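You operate a simulated robot arm through the tools that you are given. There is no shell and no other tool. Be economical: measure what you need, move in short steps, check, and stop when the job is done.

You are at the controls of a simulated two-armed robot. One attempt, no reset.

TASK
Put one of the sprouted potatoes from the top of the rollers in the green tray. Put one of the weights from the table top behind the scale on the white sign on the top of the cupboard. Take the yellow brush and leave it on the top of the scale plate. Press the weigh button three times. Take the yellow card from the long table and put it on top of the thin white cone there. Open the green cupboard door. Any order will do. Set down upright: weight.

The check looks at the end state, three seconds after you hand in, the way a careful person would. Anything else that was tipped, shoved, dropped, spilled or broken makes it a failure.

THE ROBOT
Two 7-joint arms with fingered hands on one trunk, on a base that drives. Base frame: it is fixed to the floor where the robot stands at the start and does not move with it; the origin is under the middle of the robot, x ahead of it, y to its left, z up; the surface under the hand at the start is at about z = 0.9. Readings come in m, degrees, newtons and seconds.
The left shoulder is at the start at [0.03, 0.136, 1.205], the right one opposite. Places, roughly: green cupboard door [1.8, -1.9, 0.4]; green tray (25x17x5 cm) [2.1, 2.3, 0.8]; sprouted potato (7x5x5 cm) [0.6, -0.3, 0.9]; thin white cone [2, 2, 0.75]; top of the scale plate [1.3, 0.9, 1]; weigh button [1.2, 1, 1]; weight [1.25, 0.5, 1]; white sign [2, -1.75, 1]; yellow brush (16x7x9 cm) [1.5, 0.8, 0.9]; yellow card [2, 2, 0.75]. Payload 5 kg a hand.
The tool frame of a hand sits at the grasp point between the pads (the TCP): z along the fingers, y along the line on which they close. The tips reach 0.042 m beyond it. Largest opening 0.208 m; the body of the gripper starts 0.119 m behind the TCP. The gripper is a hand of 4 fingers: y runs from the thumb to the fingers, the wrist lies at [0, 0, -0.332] in the tool frame.
Orientation is told as [roll, pitch, yaw] about the base's x, y, z axes, in that order, counted from this pose: with the fingers straight down and closing along the base's y, the tool's x points along the base's -x, its y along +y and its z along -z.

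THE INTERFACE
- The arms move only by the tool move_arm. It takes "left_motion", "right_motion" or both (then of equal length, played together; a hand with none holds still); each is a list of rows, each a list of 6 numbers: the shift along the tool's x, y, z in m, then the turn, a rotation vector about the tool's x, y, z in degrees. In form: [[x, y, z, ax, ay, az], ...]. A call has 1 to 20 rows; each row shifts and turns the commanded pose from where the row before left it, along the tool's axes as they then stand. Rows are played at 5 a second. More than 0.05 m and 8.6 degrees between two rows, and nothing of the call is played. A pose out of reach is approached as far as the arm can. The call stops where the force on the tool passes 40 N (or 10 N more than at its start, if that is more) or the arm is blocked; 0.2 s more then pass. In this call time passes only in rows, and 0.2 s behind the last. It gives the time, the measured TCP pose, the force on the tool (base axes), the opening and the grip force at its end, in the units of the frame above (readings bear some noise), with the torque about the TCP (base axes, N m) and any sound that the robot's microphone picked up.
- Cameras (640 x 400 px; columns grow to the right, rows downward): "scene" is now at [0.0451, 0.0224, 1.9322]; the picture's right is [0.26, -0.96, 0.00], its down [-0.72, -0.20, -0.67] and it looks along [0.64, 0.18, -0.75] (base axes); focal length 253 px, centre (320, 200). "left" rides on the left gripper at [-0.101, 0, -0.145] in its tool frame; the picture's right is [0.00, -1.00, 0.00], its down [0.82, 0.00, -0.57] and it looks along [0.57, 0.00, 0.82] (tool axes); focal length 261 px, centre (320, 200). "right" rides on the right gripper at [0.101, 0.001, -0.145] in its tool frame; the picture's right is [0.00, 1.00, 0.00], its down [-0.82, 0.00, -0.57] and it looks along [-0.57, 0.00, 0.82] (tool axes); focal length 261 px, centre (320, 200). There is no depth. A picture from a camera that has moved, and an enlarged one, comes with that camera's place and axes in the base frame and with its lens.
- snapshot(camera): a new picture of that camera. It takes no simulated time.
- lift_body(by): slides the trunk up (or, below 0, down) by that many m; the arms and the scene camera ride with it, the base frame stays. It gives what a move gives, with no picture.
- drive_base(legs): drives the robot by 1 to 6 legs, each [ahead, left, turn to the left] in m, m and degrees, along the robot's own axes; the way and the turn of a leg run together, so that a leg with both is an arc; at most 1.5 m and 180 degrees a leg. The arms and the cameras ride along, it lands a little off, and it stops where it bumps. It gives what a move gives.
- curl_fingers(finger1, finger2, finger3, thumb_bend, hand): sets how far each is bent, from 0 (flat) to 1 (curled in); at 0.3 the hand is open as for a grip, at 0.7 the pads meet at the TCP. One left out holds its place. A second passes; each finger stops where it meets its share of the squeeze, and holds until it gets a number again. It is the only way to open and close the hand. It gives what a move gives, with no picture; readings hold the bend of each and the force on the fingers (four entries, about 0 where the hand has none), thumb and palm.
- aim_head(pan, tilt): turns the head with the scene camera to pan (to the left, within 143 degrees either way) and tilt (down, from -29 to 69), counted from straight ahead of the robot. It gives what a move gives.
- close_up(camera, box): a new picture of the part [left, top, right, bottom] of that camera's present view, enlarged. It takes no simulated time.
- sign_off(): hands the job in; it is judged then, once.

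Go step by step. Nothing tells you exact positions but the pictures and the camera data: compare them with the known pose of the tool, close in by small moves and look again before you grip or let go. The budget is 165 turns and 118 pictures, counting those below and the enlarged ones. Unless the task says otherwise, let go and move clear before handing in.

The tools are called after "Emit:" by a JSON object that holds its "api" and its "payload". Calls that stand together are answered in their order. move_arm: Moves the arms, as the interface text tells. Its arguments: {"type":"object","properties":{"left_motion":{"type":"array","items":{"type":"array","items":{"type":"number"}}},"right_motion":{"type":"array","items":{"type":"array","items":{"type":"number"}}}},"required":[]} The other tools are called the same way: lift_body (by) slides the trunk up or down; curl_fingers (finger1, finger2, finger3, thumb_bend, hand) moves the fingers one by one; drive_base (legs) drives the base; aim_head (pan, tilt) turns the head that bears the scene camera; snapshot (camera) takes a picture; close_up (camera, box) takes an enlarged picture of a part of a camera's view; sign_off () hands the job in.

At the start:

```text
clock: 0.0
left_eef_pos: [0.5932, 0.3684, 1.2094]
left_ee_rot: [0.0, -0.1, 0.0]
left_force: [-0.6, 0.4, 0.1]
left_torque: [-0.01, 0.0, 0.01]
left_width: 0.2077
left_grip_force: 0.0
left_shape: jaw
left_bend: [0.3, 0.3, 0.3, 0.3]
left_finger forces: [0.0, 0.1, 0.0, 0.0, 0.0, 0.1]
right_eef_pos: [0.6905, -0.1794, 1.235]
right_ee_rot: [-0.1, 0.0, 0.0]
right_force: [0.1, -0.2, -1.2]
right_torque: [0.01, -0.02, -0.04]
right_width: 0.2079
right_grip_force: 0.0
right_shape: jaw
right_bend: [0.3, 0.3, 0.3, 0.3]
right_finger forces: [0.0, 0.0, 0.0, 0.0, 0.1, 0.1]
trunk travel left (down, up): [-0.225, 0.265]
robot x, y, heading: [-0.0043, -0.0025, 0.0]
head pan, tilt: [15.2, 48.2]
```

scene: 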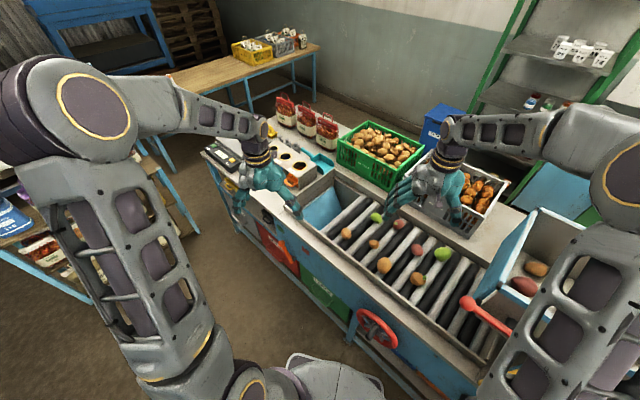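
right: 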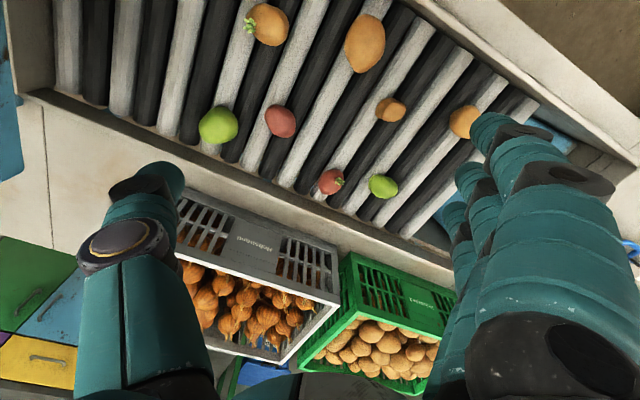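
left: 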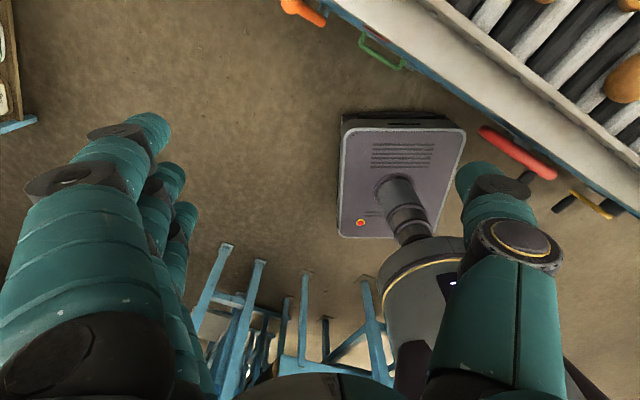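

I see a roller table ahead with potatoes, crates and a scale to the left; cupboards off to the right, long table far left. I'll look closer at several areas first.

Emit:
{"api": "close_up", "payload": {"camera": "scene", "box": [200, 80, 400, 205]}}

Emit:
{"api": "close_up", "payload": {"camera": "right", "box": [160, 0, 560, 250]}}

Emit:
{"api": "close_up", "payload": {"camera": "scene", "box": [320, 180, 520, 305]}}

```text
3.20 times, centred on (300, 142) of scene
camera zoom: at [0.0451, 0.0224, 1.9322], right [0.26, -0.96, 0.0], down [-0.72, -0.2, -0.67], along [0.64, 0.18, -0.75], focal length 809 px, centre (384, 384)
```

zoom: 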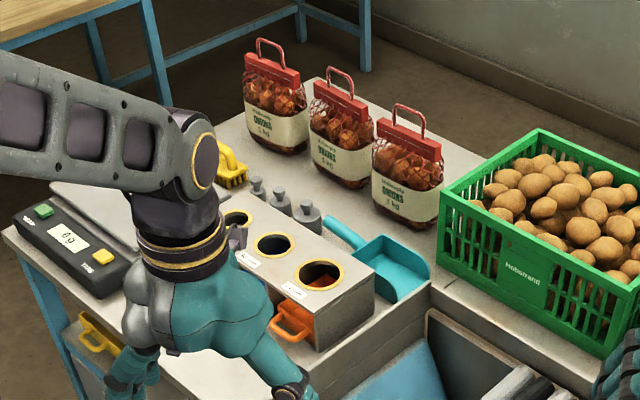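

```text
1.60 times, centred on (360, 125) of right
camera zoom: at [0.5899, -0.1783, 1.3781], right [0.0, 1.0, 0.0], down [0.82, 0.0, 0.57], along [0.57, 0.0, -0.82], focal length 417 px, centre (256, 320)
```

zoom: 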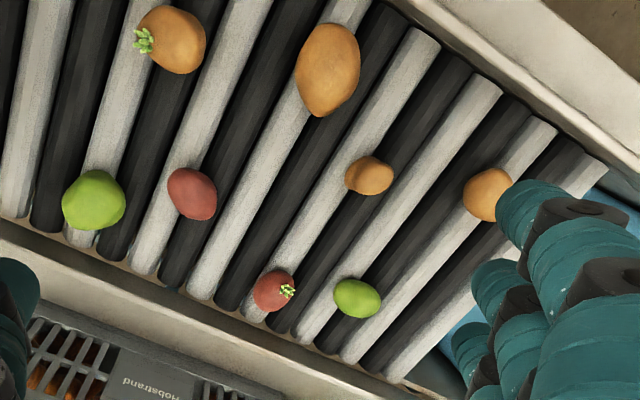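

```text
3.20 times, centred on (420, 242) of scene
camera zoom: at [0.0451, 0.0224, 1.9322], right [0.26, -0.96, 0.0], down [-0.72, -0.2, -0.67], along [0.64, 0.18, -0.75], focal length 809 px, centre (0, 64)
```

zoom: 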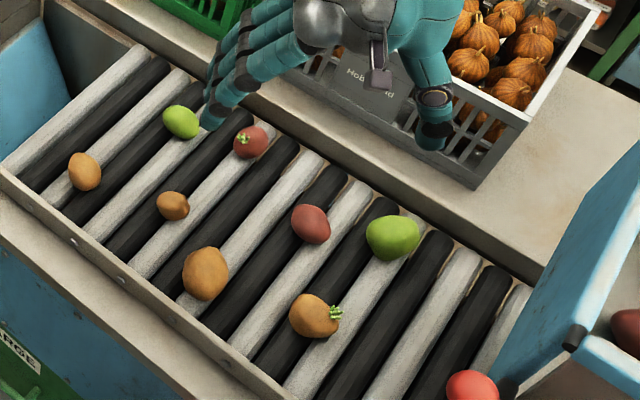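

Sprouted brown potato is at about [0.595,-0.255,0.92]; a sprouted red item is there too. Looking around to learn the layout next.

Emit:
{"api": "aim_head", "payload": {"pan": 45, "tilt": 25}}

Emit:
{"api": "snapshot", "payload": {"camera": "scene"}}

Emit:
{"api": "aim_head", "payload": {"pan": -45, "tilt": 30}}

Emit:
{"api": "snapshot", "payload": {"camera": "scene"}}

```text
clock: 0.9
left_eef_pos: [0.5939, 0.3681, 1.2093]
left_ee_rot: [0.0, 0.1, 0.0]
left_force: [-0.4, 0.8, -0.2]
left_torque: [0.02, 0.03, 0.0]
left_width: 0.208
left_grip_force: 0.0
left_shape: jaw
left_bend: [0.3, 0.3, 0.3, 0.3]
left_finger forces: [0.1, 0.1, 0.0, 0.1, 0.0, 0.0]
right_eef_pos: [0.6912, -0.1793, 1.2341]
right_ee_rot: [0.0, 0.0, -0.1]
right_force: [0.5, -0.9, 0.1]
right_torque: [-0.01, -0.02, -0.03]
right_width: 0.2082
right_grip_force: 0.0
right_shape: jaw
right_bend: [0.3, 0.3, 0.3, 0.3]
right_finger forces: [0.0, 0.0, 0.1, 0.0, 0.0, 0.1]
trunk travel left (down, up): [-0.225, 0.265]
robot x, y, heading: [-0.0009, -0.0, -0.2]
head pan, tilt: [45.0, 25.0]
```

```text
111 pictures are left
camera scene: at [0.0344, 0.0669, 1.9672], right [0.71, -0.71, 0.0], down [-0.3, -0.3, -0.91], along [0.64, 0.64, -0.42], focal length 253 px, centre (320, 200)
```

scene: 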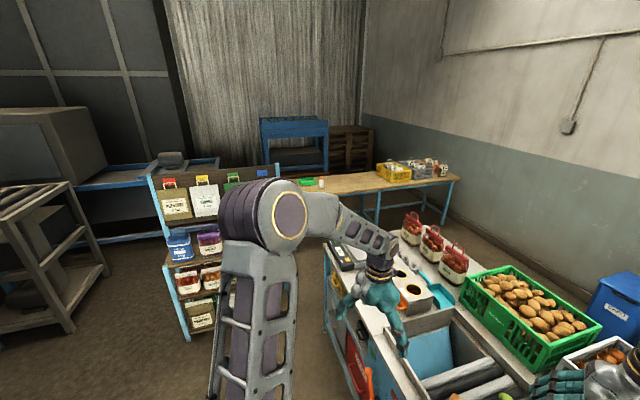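

```text
clock: 2.6
left_eef_pos: [0.5948, 0.369, 1.2106]
left_ee_rot: [0.0, -0.1, 0.0]
left_force: [-0.3, -0.2, -0.1]
left_torque: [0.0, 0.04, 0.0]
left_width: 0.2079
left_grip_force: 0.1
left_shape: jaw
left_bend: [0.3, 0.3, 0.3, 0.3]
left_finger forces: [0.0, 0.1, 0.0, 0.0, 0.0, 0.1]
right_eef_pos: [0.6905, -0.1789, 1.2338]
right_ee_rot: [0.0, 0.0, 0.0]
right_force: [-0.2, 0.1, 0.2]
right_torque: [-0.01, 0.0, 0.01]
right_width: 0.2075
right_grip_force: 0.1
right_shape: jaw
right_bend: [0.3, 0.3, 0.3, 0.3]
right_finger forces: [0.0, 0.0, 0.1, 0.0, 0.0, 0.0]
trunk travel left (down, up): [-0.225, 0.265]
robot x, y, heading: [0.002, 0.0006, 0.2]
head pan, tilt: [-45.0, 30.0]
```

```text
110 pictures are left
camera scene: at [0.0332, -0.0621, 1.9593], right [-0.71, -0.71, 0.0], down [-0.35, 0.35, -0.87], along [0.61, -0.61, -0.5], focal length 253 px, centre (320, 200)
```

scene: 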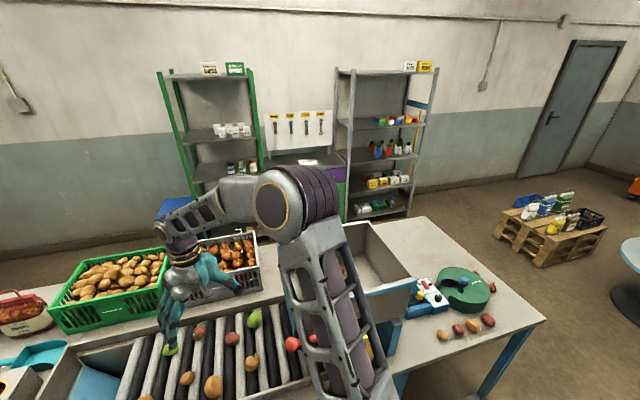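

The cupboard is behind the table to the right, the long table beyond the scale. First I bring the right hand over the sprouted potato, half closed.

Emit:
{"api": "curl_fingers", "payload": {"hand": "right", "finger1": 0.45, "finger2": 0.45, "finger3": 0.45, "thumb_bend": 0.45}}

Emit:
{"api": "move_arm", "payload": {"right_motion": [[0.024, -0.019, 0.035, 0, 0, 0], [0.024, -0.019, 0.035, 0, 0, 0], [0.024, -0.019, 0.035, 0, 0, 0], [0.022, -0.019, 0.035, 0, 0, 0], [0, 0, 0, 0, 0, 7.5], [0, 0, 0, 0, 0, 7.5], [0, 0, 0, 0, 0, 7.5], [0, 0, 0, 0, 0, 7.5], [0, 0, 0, 0, 0, 7.5], [0, 0, 0, 0, 0, 7.5]]}}

Emit:
{"api": "snapshot", "payload": {"camera": "right"}}

```text
clock: 3.6
left_eef_pos: [0.594, 0.3683, 1.2093]
left_ee_rot: [0.0, 0.0, 0.0]
left_force: [1.1, 0.4, 0.2]
left_torque: [0.0, 0.01, -0.03]
left_width: 0.2076
left_grip_force: 0.1
left_shape: jaw
left_bend: [0.3, 0.3, 0.3, 0.3]
left_finger forces: [0.0, 0.0, 0.0, 0.0, 0.0, 0.0]
right_eef_pos: [0.6919, -0.1776, 1.2341]
right_ee_rot: [0.0, 0.0, 0.0]
right_force: [0.8, 0.3, -0.5]
right_torque: [-0.04, 0.02, -0.02]
right_width: 0.1475
right_grip_force: 0.0
right_shape: fingers
right_bend: [0.45, 0.45, 0.45, 0.45]
right_finger forces: [0.0, 0.1, 0.0, 0.0, 0.0, 0.0]
trunk travel left (down, up): [-0.225, 0.265]
robot x, y, heading: [0.0002, 0.0006, 0.1]
head pan, tilt: [-45.0, 30.0]
```

```text
clock: 5.8
left_eef_pos: [0.5929, 0.3699, 1.2085]
left_ee_rot: [0.0, 0.0, 0.0]
left_force: [0.3, -0.1, -0.4]
left_torque: [-0.05, -0.01, -0.01]
left_width: 0.2078
left_grip_force: 0.1
left_shape: jaw
left_bend: [0.3, 0.3, 0.3, 0.3]
left_finger forces: [0.0, 0.1, 0.0, 0.0, 0.0, 0.0]
right_eef_pos: [0.5961, -0.2552, 1.0943]
right_ee_rot: [0.0, -0.2, -45.0]
right_force: [0.5, -0.8, -0.1]
right_torque: [0.0, -0.01, -0.01]
right_width: 0.1474
right_grip_force: 0.2
right_shape: fingers
right_bend: [0.45, 0.45, 0.45, 0.45]
right_finger forces: [0.0, 0.0, 0.0, 0.0, 0.0, 0.0]
trunk travel left (down, up): [-0.225, 0.265]
robot x, y, heading: [0.0024, 0.0013, 0.1]
head pan, tilt: [-45.0, 30.0]
```

```text
109 pictures are left
camera right: at [0.5257, -0.1832, 1.2386], right [0.71, 0.7, 0.0], down [0.58, -0.58, 0.57], along [0.4, -0.41, -0.82], focal length 261 px, centre (320, 200)
```

right: 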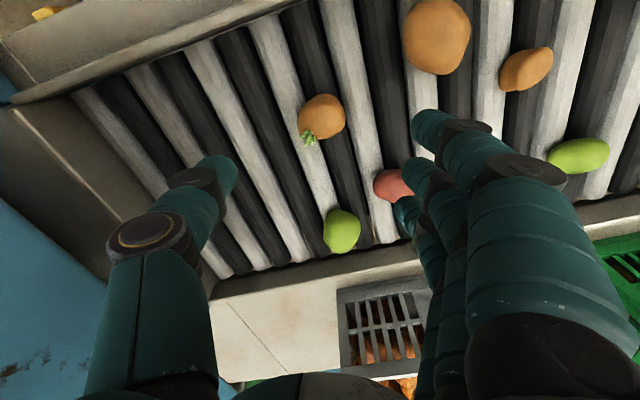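

Hand is centred over the potato. Descending part way, then looking.

Emit:
{"api": "move_arm", "payload": {"right_motion": [[0, 0, 0.035, 0, 0, 0], [0, 0, 0.035, 0, 0, 0], [0, 0, 0.035, 0, 0, 0], [0, 0, 0.025, 0, 0, 0]]}}

Emit:
{"api": "snapshot", "payload": {"camera": "right"}}

```text
clock: 6.8
left_eef_pos: [0.5945, 0.3682, 1.2081]
left_ee_rot: [0.0, -0.1, 0.1]
left_force: [0.6, 0.5, -0.7]
left_torque: [0.01, 0.04, -0.01]
left_width: 0.2078
left_grip_force: 0.0
left_shape: jaw
left_bend: [0.3, 0.3, 0.3, 0.3]
left_finger forces: [0.0, 0.0, 0.0, 0.1, 0.0, 0.1]
right_eef_pos: [0.5998, -0.2559, 0.9634]
right_ee_rot: [0.0, -0.1, -45.1]
right_force: [0.1, -0.3, 0.0]
right_torque: [0.02, 0.05, 0.0]
right_width: 0.1472
right_grip_force: 0.2
right_shape: fingers
right_bend: [0.45, 0.45, 0.45, 0.45]
right_finger forces: [0.1, 0.0, 0.1, 0.0, 0.1, 0.1]
trunk travel left (down, up): [-0.225, 0.265]
robot x, y, heading: [0.003, -0.0028, 0.0]
head pan, tilt: [-45.0, 30.0]
```

```text
108 pictures are left
camera right: at [0.5281, -0.1842, 1.1078], right [0.71, 0.7, 0.0], down [0.58, -0.58, 0.57], along [0.4, -0.41, -0.82], focal length 261 px, centre (320, 200)
```

right: 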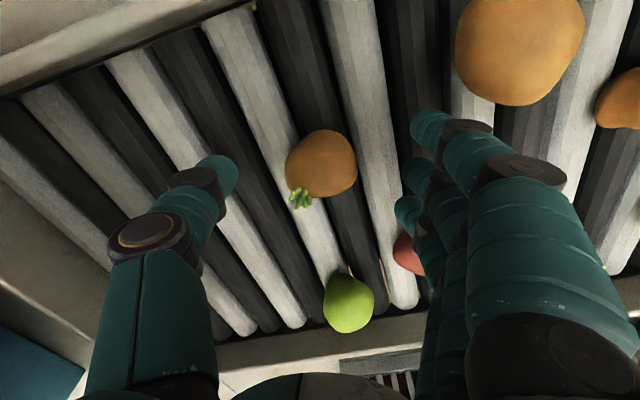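

Potato centred within about 6 mm; lower 2 cm more and close.

Emit:
{"api": "move_arm", "payload": {"right_motion": [[0.006, 0, 0.01, 0, 0, 0], [0, 0, 0.012, 0, 0, 0]]}}

Emit:
{"api": "curl_fingers", "payload": {"hand": "right", "finger1": 0.68, "finger2": 0.68, "finger3": 0.68, "thumb_bend": 0.68}}

Emit:
{"api": "snapshot", "payload": {"camera": "right"}}

```text
clock: 7.3
left_eef_pos: [0.5938, 0.3692, 1.2097]
left_ee_rot: [0.0, 0.0, 0.1]
left_force: [0.1, -1.6, -0.4]
left_torque: [0.05, 0.07, 0.01]
left_width: 0.2078
left_grip_force: 0.1
left_shape: jaw
left_bend: [0.3, 0.3, 0.3, 0.3]
left_finger forces: [0.0, 0.1, 0.0, 0.0, 0.0, 0.1]
right_eef_pos: [0.5956, -0.2481, 0.9509]
right_ee_rot: [0.2, 0.0, -45.0]
right_force: [-2.1, 4.5, 20.1]
right_torque: [-0.88, 1.38, -0.41]
right_width: 0.1484
right_grip_force: 9.5
right_shape: fingers
right_bend: [0.45, 0.45, 0.45, 0.45]
right_finger forces: [1.2, 0.1, 0.1, 0.0, 18.3, 0.0]
trunk travel left (down, up): [-0.225, 0.265]
robot x, y, heading: [-0.0016, -0.0008, -0.3]
head pan, tilt: [-45.0, 30.0]
stopped in row 2 (right hand): the force on the tool passed its limit at 57 N (the readings are from after the stop); the commanded pose is now the measured one
```

```text
clock: 8.3
left_eef_pos: [0.5939, 0.3683, 1.2083]
left_ee_rot: [0.0, 0.0, 0.0]
left_force: [0.0, 0.0, -0.4]
left_torque: [-0.02, 0.0, 0.01]
left_width: 0.208
left_grip_force: 0.0
left_shape: jaw
left_bend: [0.3, 0.3, 0.3, 0.3]
left_finger forces: [0.0, 0.0, 0.0, 0.0, 0.0, 0.0]
right_eef_pos: [0.5932, -0.2502, 0.95]
right_ee_rot: [0.2, -0.1, -45.0]
right_force: [-2.0, -1.1, 3.8]
right_torque: [0.1, -0.02, 0.0]
right_width: 0.0513
right_grip_force: 17.0
right_shape: fingers
right_bend: [0.68, 0.57, 0.67, 0.65]
right_finger forces: [0.0, 17.7, 2.8, 0.0, 14.6, 0.1]
trunk travel left (down, up): [-0.225, 0.265]
robot x, y, heading: [0.0014, 0.0003, 0.1]
head pan, tilt: [-45.0, 30.0]
```

```text
107 pictures are left
camera right: at [0.5226, -0.1774, 1.094], right [0.71, 0.7, 0.0], down [0.58, -0.58, 0.57], along [0.41, -0.41, -0.82], focal length 261 px, centre (320, 200)
```

right: 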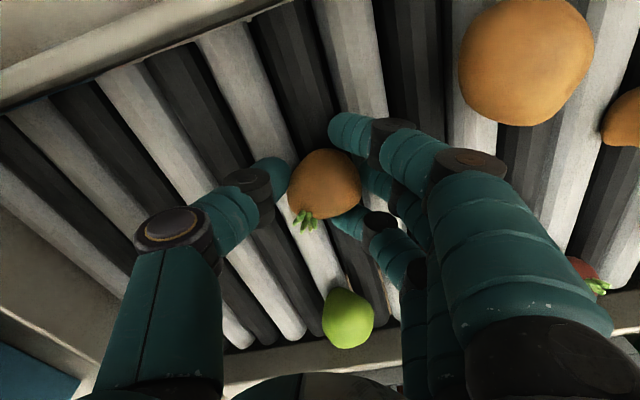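

Thumb and fingers hold the potato at 17 N. I curl the outer fingers further to cage it, then lift.

Emit:
{"api": "curl_fingers", "payload": {"hand": "right", "finger1": 0.76, "finger2": 0.7, "finger3": 0.76, "thumb_bend": 0.72}}

Emit:
{"api": "move_arm", "payload": {"right_motion": [[0, 0, -0.02, 0, 0, 0], [0, 0, -0.03, 0, 0, 0], [0, 0, -0.04, 0, 0, 0], [0, 0, -0.04, 0, 0, 0], [0, 0, -0.04, 0, 0, 0]]}}

Emit:
{"api": "snapshot", "payload": {"camera": "right"}}

```text
clock: 9.3
left_eef_pos: [0.5938, 0.3674, 1.2092]
left_ee_rot: [0.0, 0.0, -0.1]
left_force: [-0.3, 0.2, -0.3]
left_torque: [0.0, -0.01, 0.02]
left_width: 0.2078
left_grip_force: 0.0
left_shape: jaw
left_bend: [0.3, 0.3, 0.3, 0.3]
left_finger forces: [0.0, 0.0, 0.1, 0.0, 0.1, 0.0]
right_eef_pos: [0.5936, -0.2505, 0.9494]
right_ee_rot: [0.2, -0.2, -45.0]
right_force: [0.2, 0.2, -0.7]
right_torque: [0.01, -0.02, -0.02]
right_width: 0.0237
right_grip_force: 3.2
right_shape: fingers
right_bend: [0.76, 0.6, 0.76, 0.71]
right_finger forces: [1.7, 2.8, 0.1, 0.0, 1.8, 0.0]
trunk travel left (down, up): [-0.225, 0.265]
robot x, y, heading: [-0.0017, 0.001, -0.0]
head pan, tilt: [-45.0, 30.0]
```

```text
clock: 10.6
left_eef_pos: [0.593, 0.3689, 1.2107]
left_ee_rot: [0.0, 0.0, 0.0]
left_force: [-0.7, -0.2, -0.6]
left_torque: [0.01, -0.06, 0.03]
left_width: 0.208
left_grip_force: 0.1
left_shape: jaw
left_bend: [0.3, 0.3, 0.3, 0.3]
left_finger forces: [0.0, 0.0, 0.0, 0.1, 0.0, 0.0]
right_eef_pos: [0.5927, -0.2515, 1.1208]
right_ee_rot: [0.2, -0.1, -45.0]
right_force: [-0.8, 0.2, -0.7]
right_torque: [-0.05, -0.09, -0.03]
right_width: 0.0238
right_grip_force: 3.0
right_shape: fingers
right_bend: [0.76, 0.6, 0.76, 0.71]
right_finger forces: [1.5, 2.7, 0.1, 0.0, 1.9, 0.0]
trunk travel left (down, up): [-0.225, 0.265]
robot x, y, heading: [0.003, 0.0003, -0.0]
head pan, tilt: [-45.0, 30.0]
```

```text
106 pictures are left
camera right: at [0.5207, -0.1799, 1.2652], right [0.71, 0.7, 0.0], down [0.58, -0.58, 0.57], along [0.41, -0.41, -0.82], focal length 261 px, centre (320, 200)
```

right: 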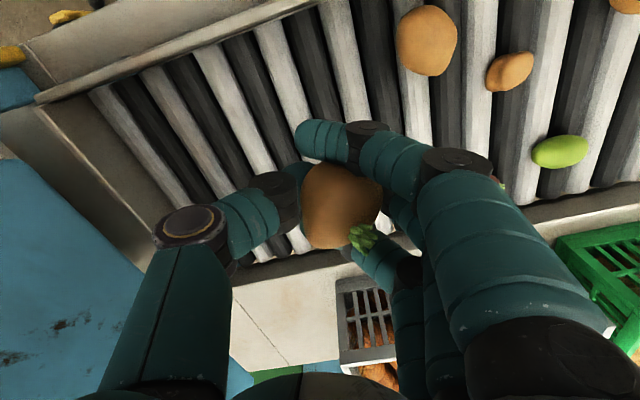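

The potato is lifted but the grip is loose at 3 N; tighten finger 2 and the thumb.

Emit:
{"api": "curl_fingers", "payload": {"hand": "right", "finger1": 0.78, "finger2": 0.8, "finger3": 0.82, "thumb_bend": 0.75}}

Emit:
{"api": "close_up", "payload": {"camera": "right", "box": [160, 80, 520, 305]}}

```text
clock: 11.6
left_eef_pos: [0.5944, 0.3691, 1.2094]
left_ee_rot: [0.0, 0.0, 0.0]
left_force: [-0.1, -0.4, 0.3]
left_torque: [0.0, -0.01, 0.04]
left_width: 0.2078
left_grip_force: 0.1
left_shape: jaw
left_bend: [0.3, 0.3, 0.3, 0.3]
left_finger forces: [0.1, 0.1, 0.0, 0.0, 0.0, 0.0]
right_eef_pos: [0.5932, -0.2511, 1.1203]
right_ee_rot: [0.2, 0.0, -45.0]
right_force: [0.0, 0.8, -0.6]
right_torque: [-0.01, -0.01, 0.0]
right_width: 0.0236
right_grip_force: 12.6
right_shape: fingers
right_bend: [0.78, 0.71, 0.82, 0.74]
right_finger forces: [3.2, 11.2, 0.1, 0.1, 10.0, 0.0]
trunk travel left (down, up): [-0.225, 0.265]
robot x, y, heading: [0.0023, -0.0006, 0.1]
head pan, tilt: [-45.0, 30.0]
```

```text
1.78 times, centred on (340, 192) of right
camera zoom: at [0.5221, -0.1801, 1.2645], right [0.71, 0.7, 0.0], down [0.58, -0.58, 0.57], along [0.41, -0.41, -0.82], focal length 463 px, centre (284, 213)
```

zoom: 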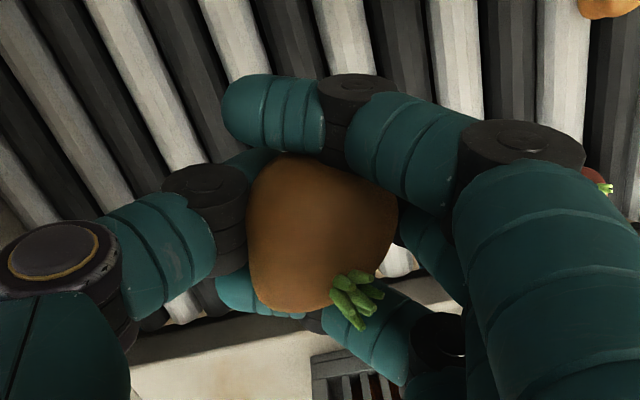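

Potato is secure. I raise the right hand, turn to face the table squarely (table normal heading about -30°) and drive left toward the scale.

Emit:
{"api": "move_arm", "payload": {"right_motion": [[0, 0, -0.04, 0, 0, 0], [0, 0, -0.04, 0, 0, 0], [0, 0, -0.04, 0, 0, 0]]}}

Emit:
{"api": "drive_base", "payload": {"legs": [[0, 0, -30], [0, 0.7, 0]]}}

Emit:
{"api": "aim_head", "payload": {"pan": 35, "tilt": 40}}

Emit:
{"api": "snapshot", "payload": {"camera": "scene"}}

```text
clock: 12.3
left_eef_pos: [0.5928, 0.3694, 1.2104]
left_ee_rot: [-0.1, -0.1, 0.0]
left_force: [-0.8, 0.2, -0.1]
left_torque: [-0.04, -0.09, -0.01]
left_width: 0.2079
left_grip_force: 0.0
left_shape: jaw
left_bend: [0.3, 0.3, 0.3, 0.3]
left_finger forces: [0.1, 0.1, 0.0, 0.1, 0.0, 0.0]
right_eef_pos: [0.5924, -0.2486, 1.2411]
right_ee_rot: [0.2, -0.1, -45.0]
right_force: [-0.6, -0.4, 0.0]
right_torque: [-0.04, -0.11, -0.02]
right_width: 0.0232
right_grip_force: 12.5
right_shape: fingers
right_bend: [0.78, 0.71, 0.82, 0.74]
right_finger forces: [3.2, 10.9, 0.0, 0.0, 9.9, 0.0]
trunk travel left (down, up): [-0.225, 0.265]
robot x, y, heading: [0.0, -0.0002, -0.1]
head pan, tilt: [-45.0, 30.0]
```

```text
clock: 13.5
left_eef_pos: [0.644, 0.2714, 1.2086]
left_ee_rot: [0.1, 0.0, -8.9]
left_force: [-0.1, -0.6, -0.5]
left_torque: [0.05, -0.02, -0.03]
left_width: 0.2079
left_grip_force: 0.1
left_shape: jaw
left_bend: [0.3, 0.3, 0.3, 0.3]
left_finger forces: [0.1, 0.1, 0.0, 0.1, 0.0, 0.0]
right_eef_pos: [0.5544, -0.327, 1.2433]
right_ee_rot: [1.3, 0.1, -53.7]
right_force: [2.6, 6.6, -1.4]
right_torque: [-0.24, 0.06, -0.26]
right_width: 0.0233
right_grip_force: 4.8
right_shape: fingers
right_bend: [0.78, 0.72, 0.82, 0.75]
right_finger forces: [0.1, 1.7, 0.1, 0.0, 7.6, 0.0]
trunk travel left (down, up): [-0.225, 0.265]
robot x, y, heading: [-0.0018, 0.0017, -8.9]
head pan, tilt: [-45.0, 30.0]
stopped in leg 1: the force on the tool passed its limit at 65 N (the readings are from after the stop); the commanded pose is now the measured one
```

```text
clock: 15.0
left_eef_pos: [0.6448, 0.2729, 1.2086]
left_ee_rot: [-0.2, -0.1, -9.0]
left_force: [0.2, -0.2, 0.1]
left_torque: [0.03, 0.01, 0.02]
left_width: 0.2078
left_grip_force: 0.1
left_shape: jaw
left_bend: [0.3, 0.3, 0.3, 0.3]
left_finger forces: [0.0, 0.0, 0.0, 0.0, 0.0, 0.0]
right_eef_pos: [0.5538, -0.3265, 1.2424]
right_ee_rot: [1.2, 0.0, -53.6]
right_force: [5.4, 10.1, -2.6]
right_torque: [-0.41, 0.09, -0.42]
right_width: 0.0234
right_grip_force: 6.6
right_shape: fingers
right_bend: [0.78, 0.72, 0.82, 0.75]
right_finger forces: [0.2, 1.9, 0.0, 0.0, 11.8, 0.1]
trunk travel left (down, up): [-0.225, 0.265]
robot x, y, heading: [-0.0021, -0.0007, -9.1]
head pan, tilt: [35.0, 40.0]
```

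```text
104 pictures are left
camera scene: at [0.0467, 0.0453, 1.9439], right [0.44, -0.9, 0.0], down [-0.58, -0.28, -0.77], along [0.69, 0.34, -0.64], focal length 253 px, centre (320, 200)
```

scene: 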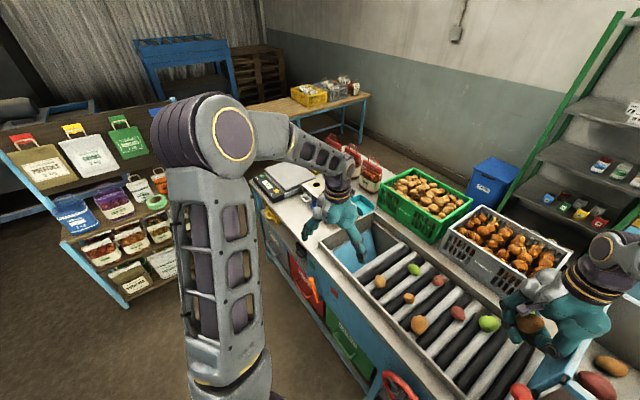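

The right hand bumped the blue hopper panel while turning. I back the turn off and check.

Emit:
{"api": "drive_base", "payload": {"legs": [[0, 0, 8]]}}

Emit:
{"api": "aim_head", "payload": {"pan": -20, "tilt": 50}}

Emit:
{"api": "snapshot", "payload": {"camera": "scene"}}

Emit:
{"api": "snapshot", "payload": {"camera": "right"}}

```text
clock: 16.0
left_eef_pos: [0.6003, 0.3596, 1.2085]
left_ee_rot: [-0.2, 0.0, -1.0]
left_force: [0.1, 0.4, 0.3]
left_torque: [-0.13, 0.01, -0.02]
left_width: 0.2079
left_grip_force: 0.1
left_shape: jaw
left_bend: [0.3, 0.3, 0.3, 0.3]
left_finger forces: [0.0, 0.0, 0.0, 0.1, 0.0, 0.1]
right_eef_pos: [0.5939, -0.2462, 1.2431]
right_ee_rot: [1.1, -0.1, -45.7]
right_force: [0.5, 1.3, 0.0]
right_torque: [-0.14, 0.04, 0.0]
right_width: 0.0232
right_grip_force: 0.9
right_shape: fingers
right_bend: [0.78, 0.72, 0.82, 0.75]
right_finger forces: [0.1, 1.3, 0.0, 0.1, 0.0, 0.0]
trunk travel left (down, up): [-0.225, 0.265]
robot x, y, heading: [-0.0007, 0.0017, -1.0]
head pan, tilt: [35.0, 40.0]
```

```text
clock: 17.3
left_eef_pos: [0.5999, 0.3589, 1.2093]
left_ee_rot: [0.1, 0.0, -1.1]
left_force: [0.5, 0.3, -0.6]
left_torque: [-0.02, 0.01, -0.01]
left_width: 0.208
left_grip_force: 0.1
left_shape: jaw
left_bend: [0.3, 0.3, 0.3, 0.3]
left_finger forces: [0.0, 0.0, 0.1, 0.1, 0.0, 0.0]
right_eef_pos: [0.5939, -0.2483, 1.2435]
right_ee_rot: [1.2, 0.0, -45.8]
right_force: [1.2, 0.9, -0.5]
right_torque: [0.05, 0.0, 0.0]
right_width: 0.0231
right_grip_force: 0.8
right_shape: fingers
right_bend: [0.78, 0.72, 0.82, 0.75]
right_finger forces: [0.0, 1.2, 0.0, 0.1, 0.0, 0.0]
trunk travel left (down, up): [-0.225, 0.265]
robot x, y, heading: [-0.002, -0.0014, -0.9]
head pan, tilt: [-20.0, 50.0]
```

```text
103 pictures are left
camera scene: at [0.0412, -0.0253, 1.9297], right [-0.36, -0.93, 0.0], down [-0.72, 0.27, -0.64], along [0.6, -0.23, -0.77], focal length 253 px, centre (320, 200)
```

scene: 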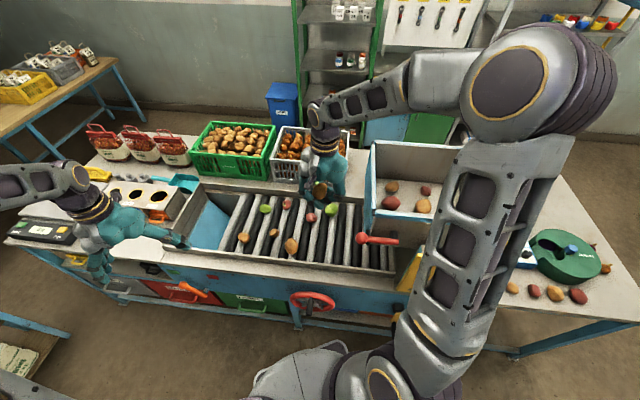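

```text
102 pictures are left
camera right: at [0.5211, -0.1774, 1.387], right [0.72, 0.69, 0.02], down [0.56, -0.6, 0.57], along [0.41, -0.4, -0.82], focal length 261 px, centre (320, 200)
```

right: 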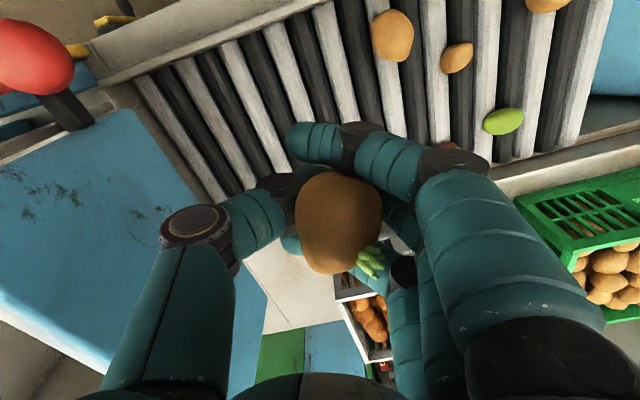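

Potato still held but loose. Retighten, then drive along the table first and turn afterwards.

Emit:
{"api": "curl_fingers", "payload": {"hand": "right", "finger1": 0.8, "finger2": 0.9, "finger3": 0.84, "thumb_bend": 0.8}}

Emit:
{"api": "drive_base", "payload": {"legs": [[0.34, 0.61, 0], [0, 0, -29]]}}

Emit:
{"api": "aim_head", "payload": {"pan": 25, "tilt": 45}}

Emit:
{"api": "snapshot", "payload": {"camera": "scene"}}

Emit:
{"api": "snapshot", "payload": {"camera": "right"}}

```text
clock: 18.3
left_eef_pos: [0.6, 0.3599, 1.2087]
left_ee_rot: [0.0, 0.0, -1.0]
left_force: [-0.1, -0.2, 1.3]
left_torque: [-0.02, -0.03, -0.05]
left_width: 0.2081
left_grip_force: 0.0
left_shape: jaw
left_bend: [0.3, 0.3, 0.3, 0.3]
left_finger forces: [0.0, 0.0, 0.1, 0.0, 0.0, 0.1]
right_eef_pos: [0.5933, -0.2484, 1.2434]
right_ee_rot: [1.2, 0.0, -45.7]
right_force: [-0.2, -0.3, -1.3]
right_torque: [-0.01, -0.02, 0.03]
right_width: 0.0252
right_grip_force: 0.7
right_shape: fingers
right_bend: [0.8, 0.73, 0.84, 0.77]
right_finger forces: [0.2, 0.6, 0.1, 0.0, 0.0, 0.0]
trunk travel left (down, up): [-0.225, 0.265]
robot x, y, heading: [-0.001, -0.0014, -1.2]
head pan, tilt: [-20.0, 50.0]
```

```text
clock: 23.6
left_eef_pos: [1.0489, 0.6261, 1.2095]
left_ee_rot: [0.1, -0.1, -30.3]
left_force: [0.1, -1.0, -0.2]
left_torque: [0.1, -0.04, -0.03]
left_width: 0.2077
left_grip_force: 0.0
left_shape: jaw
left_bend: [0.3, 0.3, 0.3, 0.3]
left_finger forces: [0.0, 0.0, 0.0, 0.1, 0.1, 0.1]
right_eef_pos: [0.7467, 0.1011, 1.2435]
right_ee_rot: [1.2, 0.0, -75.1]
right_force: [0.6, -0.3, -0.3]
right_torque: [0.04, 0.02, -0.02]
right_width: 0.0255
right_grip_force: 0.4
right_shape: fingers
right_bend: [0.8, 0.73, 0.84, 0.77]
right_finger forces: [0.2, 0.7, 0.0, 0.1, 0.0, 0.1]
trunk travel left (down, up): [-0.225, 0.265]
robot x, y, heading: [0.3503, 0.6116, -30.2]
head pan, tilt: [-20.0, 50.0]
```

```text
clock: 24.7
left_eef_pos: [1.0495, 0.6263, 1.2081]
left_ee_rot: [-0.1, -0.1, -30.4]
left_force: [0.2, 0.0, 0.0]
left_torque: [0.01, 0.02, 0.0]
left_width: 0.2078
left_grip_force: 0.1
left_shape: jaw
left_bend: [0.3, 0.3, 0.3, 0.3]
left_finger forces: [0.1, 0.0, 0.1, 0.0, 0.0, 0.1]
right_eef_pos: [0.7465, 0.1016, 1.2429]
right_ee_rot: [1.2, 0.0, -75.1]
right_force: [0.0, -0.1, -1.1]
right_torque: [0.03, -0.01, -0.02]
right_width: 0.0251
right_grip_force: 0.5
right_shape: fingers
right_bend: [0.8, 0.73, 0.84, 0.77]
right_finger forces: [0.2, 0.7, 0.1, 0.0, 0.0, 0.1]
trunk travel left (down, up): [-0.225, 0.265]
robot x, y, heading: [0.3506, 0.6099, -30.7]
head pan, tilt: [25.0, 45.0]
```

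```text
101 pictures are left
camera scene: at [0.4055, 0.618, 1.9366], right [-0.09, -1.0, 0.0], down [-0.7, 0.07, -0.71], along [0.7, -0.07, -0.71], focal length 253 px, centre (320, 200)
```

scene: 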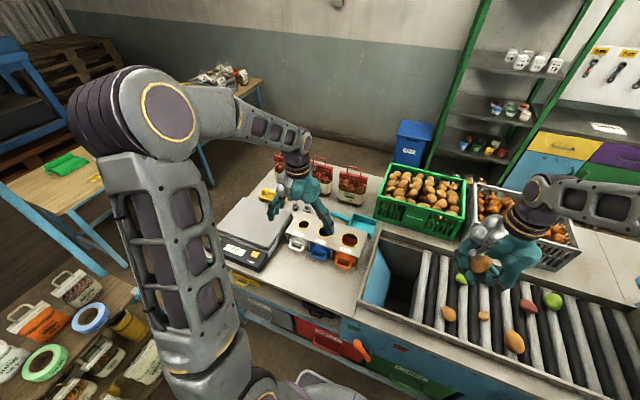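

```text
100 pictures are left
camera right: at [0.7181, 0.1988, 1.3869], right [0.97, 0.25, 0.02], down [0.2, -0.8, 0.57], along [0.16, -0.55, -0.82], focal length 261 px, centre (320, 200)
```

right: 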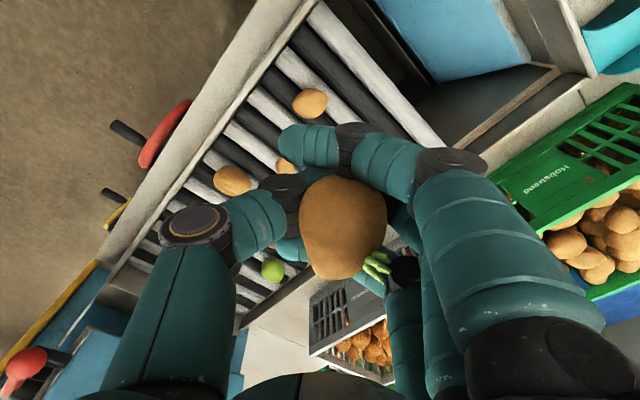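

Robot is facing the table; the scale, brush and weights lie ahead-left. I go a bit closer and left, then look.

Emit:
{"api": "drive_base", "payload": {"legs": [[0.05, 0.36, 0]]}}

Emit:
{"api": "aim_head", "payload": {"pan": 20, "tilt": 50}}

Emit:
{"api": "snapshot", "payload": {"camera": "scene"}}

Emit:
{"api": "snapshot", "payload": {"camera": "left"}}

```text
clock: 27.0
left_eef_pos: [1.276, 0.9198, 1.2089]
left_ee_rot: [0.0, 0.2, -30.1]
left_force: [-1.1, 0.5, -1.1]
left_torque: [-0.06, 0.04, 0.0]
left_width: 0.2079
left_grip_force: 0.1
left_shape: jaw
left_bend: [0.3, 0.3, 0.3, 0.3]
left_finger forces: [0.1, 0.1, 0.0, 0.0, 0.0, 0.0]
right_eef_pos: [0.9754, 0.3927, 1.2427]
right_ee_rot: [1.0, -0.1, -74.9]
right_force: [0.2, -0.2, -0.3]
right_torque: [-0.06, 0.06, 0.01]
right_width: 0.0253
right_grip_force: 0.8
right_shape: fingers
right_bend: [0.8, 0.73, 0.84, 0.77]
right_finger forces: [0.1, 0.8, 0.1, 0.0, 0.0, 0.0]
trunk travel left (down, up): [-0.225, 0.265]
robot x, y, heading: [0.5747, 0.8961, -30.1]
head pan, tilt: [25.0, 45.0]
```

```text
clock: 27.7
left_eef_pos: [1.2762, 0.92, 1.2089]
left_ee_rot: [0.0, 0.0, -30.1]
left_force: [0.3, -0.2, 0.4]
left_torque: [-0.01, 0.0, 0.02]
left_width: 0.208
left_grip_force: 0.0
left_shape: jaw
left_bend: [0.3, 0.3, 0.3, 0.3]
left_finger forces: [0.0, 0.0, 0.1, 0.0, 0.0, 0.0]
right_eef_pos: [0.9756, 0.393, 1.2439]
right_ee_rot: [1.2, 0.1, -74.8]
right_force: [1.5, 0.0, -0.2]
right_torque: [-0.07, 0.01, -0.01]
right_width: 0.0254
right_grip_force: 0.8
right_shape: fingers
right_bend: [0.8, 0.73, 0.84, 0.77]
right_finger forces: [0.2, 0.8, 0.0, 0.0, 0.0, 0.1]
trunk travel left (down, up): [-0.225, 0.265]
robot x, y, heading: [0.5769, 0.8992, -29.8]
head pan, tilt: [20.0, 50.0]
```

```text
99 pictures are left
camera scene: at [0.6268, 0.901, 1.9297], right [-0.17, -0.98, 0.0], down [-0.75, 0.13, -0.64], along [0.63, -0.11, -0.77], focal length 253 px, centre (320, 200)
```

scene: 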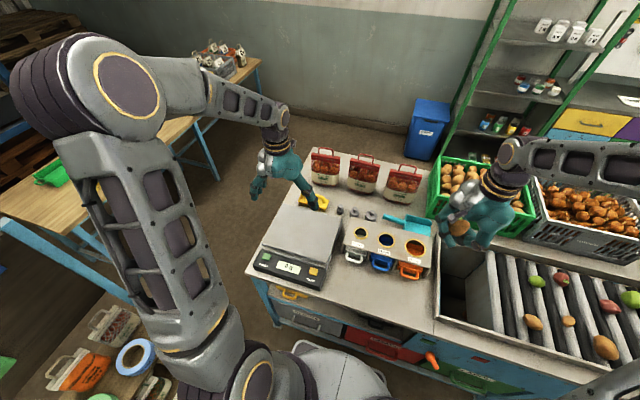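

```text
98 pictures are left
camera left: at [1.3639, 0.8681, 1.3524], right [-0.5, -0.87, 0.0], down [-0.71, 0.41, 0.57], along [-0.5, 0.28, -0.82], focal length 261 px, centre (320, 200)
```

left: 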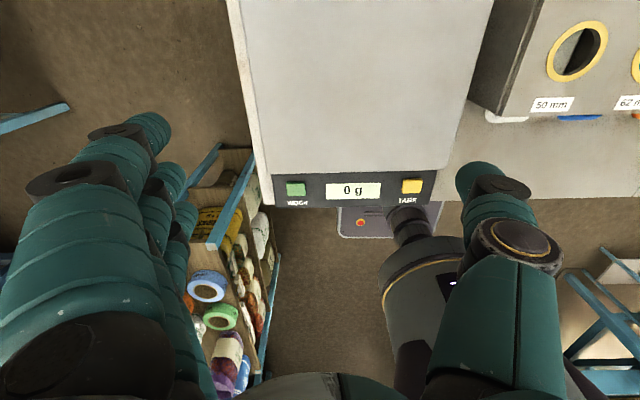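

Green "WEIGH" button at about [1.19,1.01,1.0]. Zooming on brush and weights.

Emit:
{"api": "close_up", "payload": {"camera": "scene", "box": [240, 130, 440, 255]}}

Emit:
{"api": "close_up", "payload": {"camera": "scene", "box": [245, 200, 345, 300]}}

```text
3.20 times, centred on (340, 192) of scene
camera zoom: at [0.6268, 0.901, 1.9297], right [-0.17, -0.98, 0.0], down [-0.75, 0.13, -0.64], along [0.63, -0.11, -0.77], focal length 809 px, centre (256, 224)
```

zoom: 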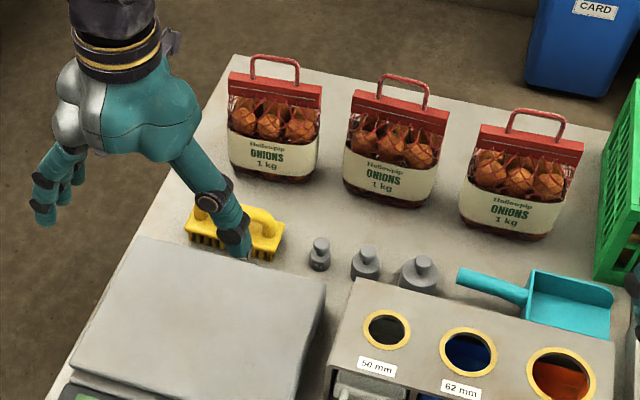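

```text
4.00 times, centred on (295, 250) of scene
camera zoom: at [0.6268, 0.901, 1.9297], right [-0.17, -0.98, 0.0], down [-0.75, 0.13, -0.64], along [0.63, -0.11, -0.77], focal length 1011 px, centre (420, 0)
```

zoom: 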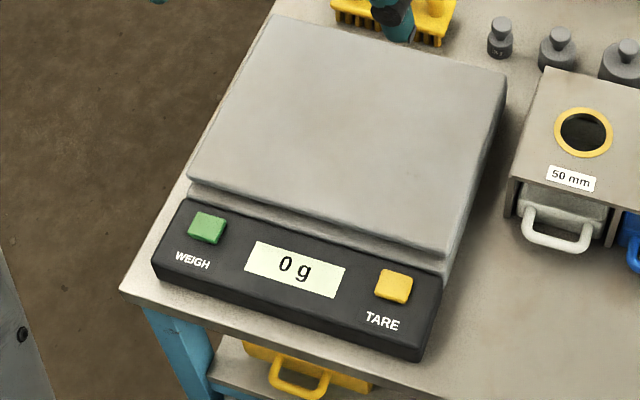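

Button is at about [1.16,1.033,0.95], brush at about [1.43,0.795], long side along the table. I move the left hand above the brush and turn it to close across the brush's width.

Emit:
{"api": "move_arm", "payload": {"left_motion": [[-0.035, -0.006, 0, 0, 0, 0], [-0.035, -0.006, 0, 0, 0, 0], [-0.035, -0.006, 0, 0, 0, 0], [-0.035, -0.006, 0, 0, 0, 0], [-0.035, -0.006, 0, 0, 0, 0], [0, 0, 0, 0, 0, 8.2], [0, 0, 0, 0, 0, 8.2], [0, 0, 0, 0, 0, 8.2], [0, 0, 0, 0, 0, 8.2], [0, 0, 0, 0, 0, 8.2], [0, 0, 0, 0, 0, 8.2], [0, 0, 0, 0, 0, 8.2], [0, 0, 0, 0, 0, 8.2], [0, 0, 0, 0, 0, 8.2], [0, 0, 0, 0, 0, 8.2], [0, 0, 0, 0, 0, 8]]}}

Emit:
{"api": "snapshot", "payload": {"camera": "left"}}

Emit:
{"api": "snapshot", "payload": {"camera": "scene"}}

```text
clock: 31.1
left_eef_pos: [1.4121, 0.8054, 1.2086]
left_ee_rot: [-0.1, 0.1, -120.2]
left_force: [0.4, 0.0, 0.2]
left_torque: [0.0, -0.02, 0.01]
left_width: 0.208
left_grip_force: 0.1
left_shape: jaw
left_bend: [0.3, 0.3, 0.3, 0.3]
left_finger forces: [0.0, 0.0, 0.1, 0.0, 0.1, 0.1]
right_eef_pos: [0.9755, 0.3923, 1.2425]
right_ee_rot: [1.1, 0.1, -74.8]
right_force: [0.3, 0.5, -0.4]
right_torque: [-0.04, 0.0, -0.02]
right_width: 0.0254
right_grip_force: 0.7
right_shape: fingers
right_bend: [0.8, 0.73, 0.84, 0.77]
right_finger forces: [0.3, 0.7, 0.0, 0.0, 0.0, 0.0]
trunk travel left (down, up): [-0.225, 0.265]
robot x, y, heading: [0.5785, 0.8951, -30.1]
head pan, tilt: [20.0, 50.0]
```

```text
95 pictures are left
camera left: at [1.3618, 0.717, 1.3527], right [-0.87, 0.5, 0.0], down [0.41, 0.71, 0.57], along [0.28, 0.5, -0.82], focal length 261 px, centre (320, 200)
```

left: 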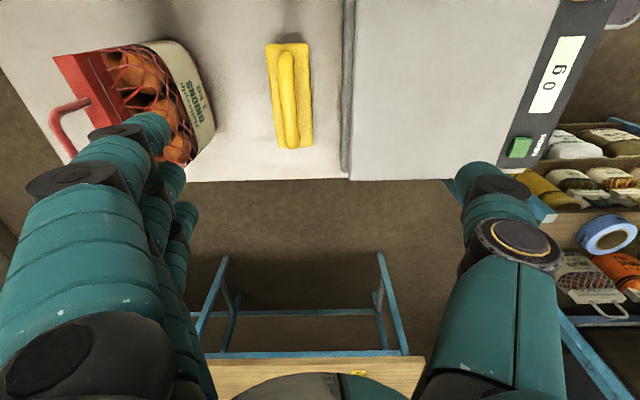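

```text
94 pictures are left
camera scene: at [0.6266, 0.9006, 1.9297], right [-0.18, -0.98, 0.0], down [-0.75, 0.13, -0.64], along [0.63, -0.11, -0.77], focal length 253 px, centre (320, 200)
```

scene: 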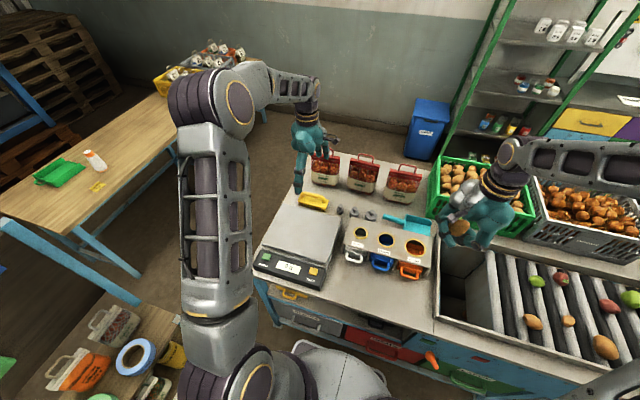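

The turned hand is over the brush (≈[1.44,0.786]). Half close, lower to z 1.07 and tilt the wrist slightly toward the robot to keep knuckles clear of the onion bag.

Emit:
{"api": "curl_fingers", "payload": {"hand": "left", "finger1": 0.45, "finger2": 0.45, "finger3": 0.45, "thumb_bend": 0.45}}

Emit:
{"api": "move_arm", "payload": {"left_motion": [[-0.002, 0.01, 0, -6, 0, 0], [0, 0.01, 0, -6, 0, 0], [0, 0.0, 0.045, 0, 0, 0], [0, 0.0, 0.045, 0, 0, 0], [0, 0, 0.045, 0, 0, 0]]}}

Emit:
{"api": "snapshot", "payload": {"camera": "left"}}

Emit:
{"api": "close_up", "payload": {"camera": "scene", "box": [240, 110, 400, 210]}}

```text
clock: 32.1
left_eef_pos: [1.4126, 0.8038, 1.2092]
left_ee_rot: [-0.1, -0.1, -120.1]
left_force: [0.9, 0.3, -0.2]
left_torque: [0.0, -0.01, 0.0]
left_width: 0.1475
left_grip_force: 0.0
left_shape: fingers
left_bend: [0.45, 0.45, 0.45, 0.45]
left_finger forces: [0.0, 0.1, 0.1, 0.0, 0.0, 0.0]
right_eef_pos: [0.9749, 0.3923, 1.2432]
right_ee_rot: [1.2, 0.1, -74.8]
right_force: [-0.3, -0.6, -1.2]
right_torque: [0.04, -0.03, 0.0]
right_width: 0.0253
right_grip_force: 0.6
right_shape: fingers
right_bend: [0.8, 0.73, 0.84, 0.77]
right_finger forces: [0.2, 0.7, 0.1, 0.1, 0.0, 0.0]
trunk travel left (down, up): [-0.225, 0.265]
robot x, y, heading: [0.5735, 0.8968, -30.3]
head pan, tilt: [20.0, 50.0]
```

```text
clock: 33.3
left_eef_pos: [1.4535, 0.7794, 1.0737]
left_ee_rot: [11.9, 0.0, -120.2]
left_force: [1.8, -0.2, 0.6]
left_torque: [0.07, 0.25, 0.02]
left_width: 0.1468
left_grip_force: 0.2
left_shape: fingers
left_bend: [0.45, 0.45, 0.45, 0.45]
left_finger forces: [0.0, 0.0, 0.0, 0.0, 0.0, 0.0]
right_eef_pos: [0.9784, 0.3909, 1.2428]
right_ee_rot: [1.1, 0.0, -74.8]
right_force: [0.9, -1.1, -2.3]
right_torque: [0.05, 0.2, -0.01]
right_width: 0.0252
right_grip_force: 0.3
right_shape: fingers
right_bend: [0.8, 0.73, 0.84, 0.77]
right_finger forces: [0.2, 0.7, 0.0, 0.0, 0.0, 0.0]
trunk travel left (down, up): [-0.225, 0.265]
robot x, y, heading: [0.5765, 0.8989, -30.4]
head pan, tilt: [20.0, 50.0]
```

```text
93 pictures are left
camera left: at [1.3783, 0.705, 1.2154], right [-0.85, 0.49, -0.21], down [0.31, 0.77, 0.56], along [0.43, 0.41, -0.8], focal length 261 px, centre (320, 200)
```

left: 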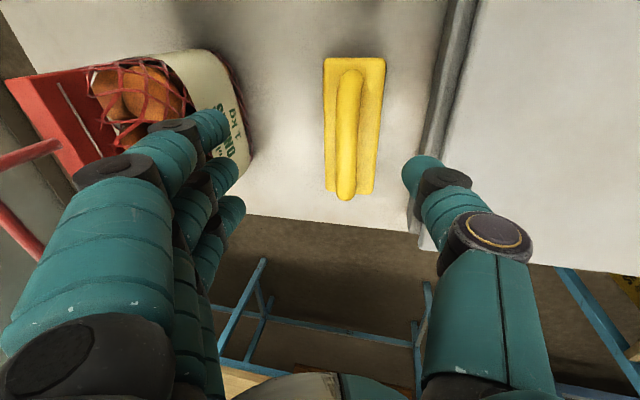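

```text
4.00 times, centred on (320, 160) of scene
camera zoom: at [0.6293, 0.8993, 1.9295], right [-0.18, -0.98, 0.0], down [-0.76, 0.13, -0.64], along [0.63, -0.11, -0.77], focal length 1011 px, centre (320, 360)
```

zoom: 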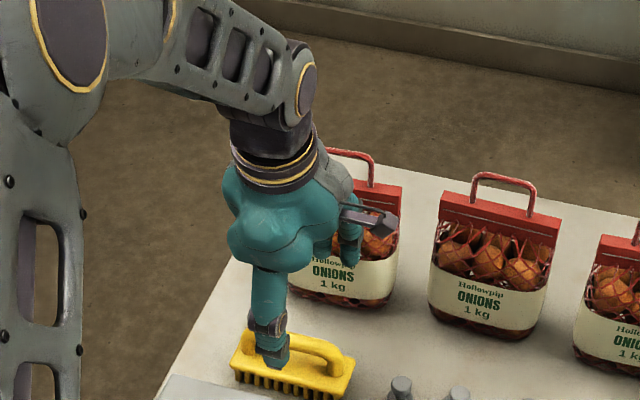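

TCP now slightly too far from the robot; close a bit more, correct, and descend around the brush in small rows.

Emit:
{"api": "curl_fingers", "payload": {"hand": "left", "finger1": 0.53, "finger2": 0.53, "finger3": 0.53, "thumb_bend": 0.53}}

Emit:
{"api": "move_arm", "payload": {"left_motion": [[-0.016, -0.028, 0, 0, 0, 0], [0, 0, 0.02, 0, 0, 0], [0, 0, 0.02, 0, 0, 0], [0, 0, 0.015, 0, 0, 0]]}}

Emit:
{"api": "snapshot", "payload": {"camera": "left"}}

```text
clock: 34.3
left_eef_pos: [1.4523, 0.7795, 1.0758]
left_ee_rot: [11.9, 0.0, -120.1]
left_force: [-0.8, -0.2, 0.6]
left_torque: [0.02, 0.03, 0.03]
left_width: 0.1061
left_grip_force: 0.0
left_shape: fingers
left_bend: [0.53, 0.53, 0.53, 0.53]
left_finger forces: [0.2, 0.1, 0.0, 0.0, 0.0, 0.1]
right_eef_pos: [0.9772, 0.3928, 1.2423]
right_ee_rot: [1.1, 0.0, -74.8]
right_force: [0.2, 0.1, -0.7]
right_torque: [-0.01, 0.0, 0.01]
right_width: 0.0253
right_grip_force: 0.2
right_shape: fingers
right_bend: [0.8, 0.73, 0.84, 0.77]
right_finger forces: [0.3, 0.7, 0.1, 0.1, 0.0, 0.0]
trunk travel left (down, up): [-0.225, 0.265]
robot x, y, heading: [0.5812, 0.8956, -30.0]
head pan, tilt: [20.0, 50.0]
```

```text
clock: 35.3
left_eef_pos: [1.4321, 0.7733, 1.0174]
left_ee_rot: [11.9, 0.0, -120.1]
left_force: [0.0, -0.6, 0.6]
left_torque: [-0.01, 0.09, 0.05]
left_width: 0.1057
left_grip_force: 0.0
left_shape: fingers
left_bend: [0.53, 0.53, 0.53, 0.53]
left_finger forces: [0.0, 0.1, 0.1, 0.0, 0.0, 0.0]
right_eef_pos: [0.9758, 0.3921, 1.2419]
right_ee_rot: [1.1, 0.0, -74.8]
right_force: [0.3, -0.8, -1.3]
right_torque: [0.01, 0.08, 0.02]
right_width: 0.0254
right_grip_force: 0.4
right_shape: fingers
right_bend: [0.8, 0.73, 0.84, 0.77]
right_finger forces: [0.2, 0.7, 0.0, 0.1, 0.1, 0.1]
trunk travel left (down, up): [-0.225, 0.265]
robot x, y, heading: [0.5758, 0.8979, -30.1]
head pan, tilt: [20.0, 50.0]
```

```text
91 pictures are left
camera left: at [1.356, 0.7005, 1.1576], right [-0.85, 0.49, -0.21], down [0.31, 0.77, 0.56], along [0.43, 0.41, -0.8], focal length 261 px, centre (320, 200)
```

left: 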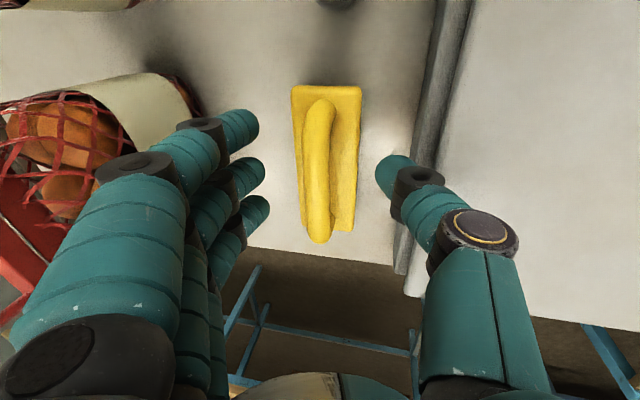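

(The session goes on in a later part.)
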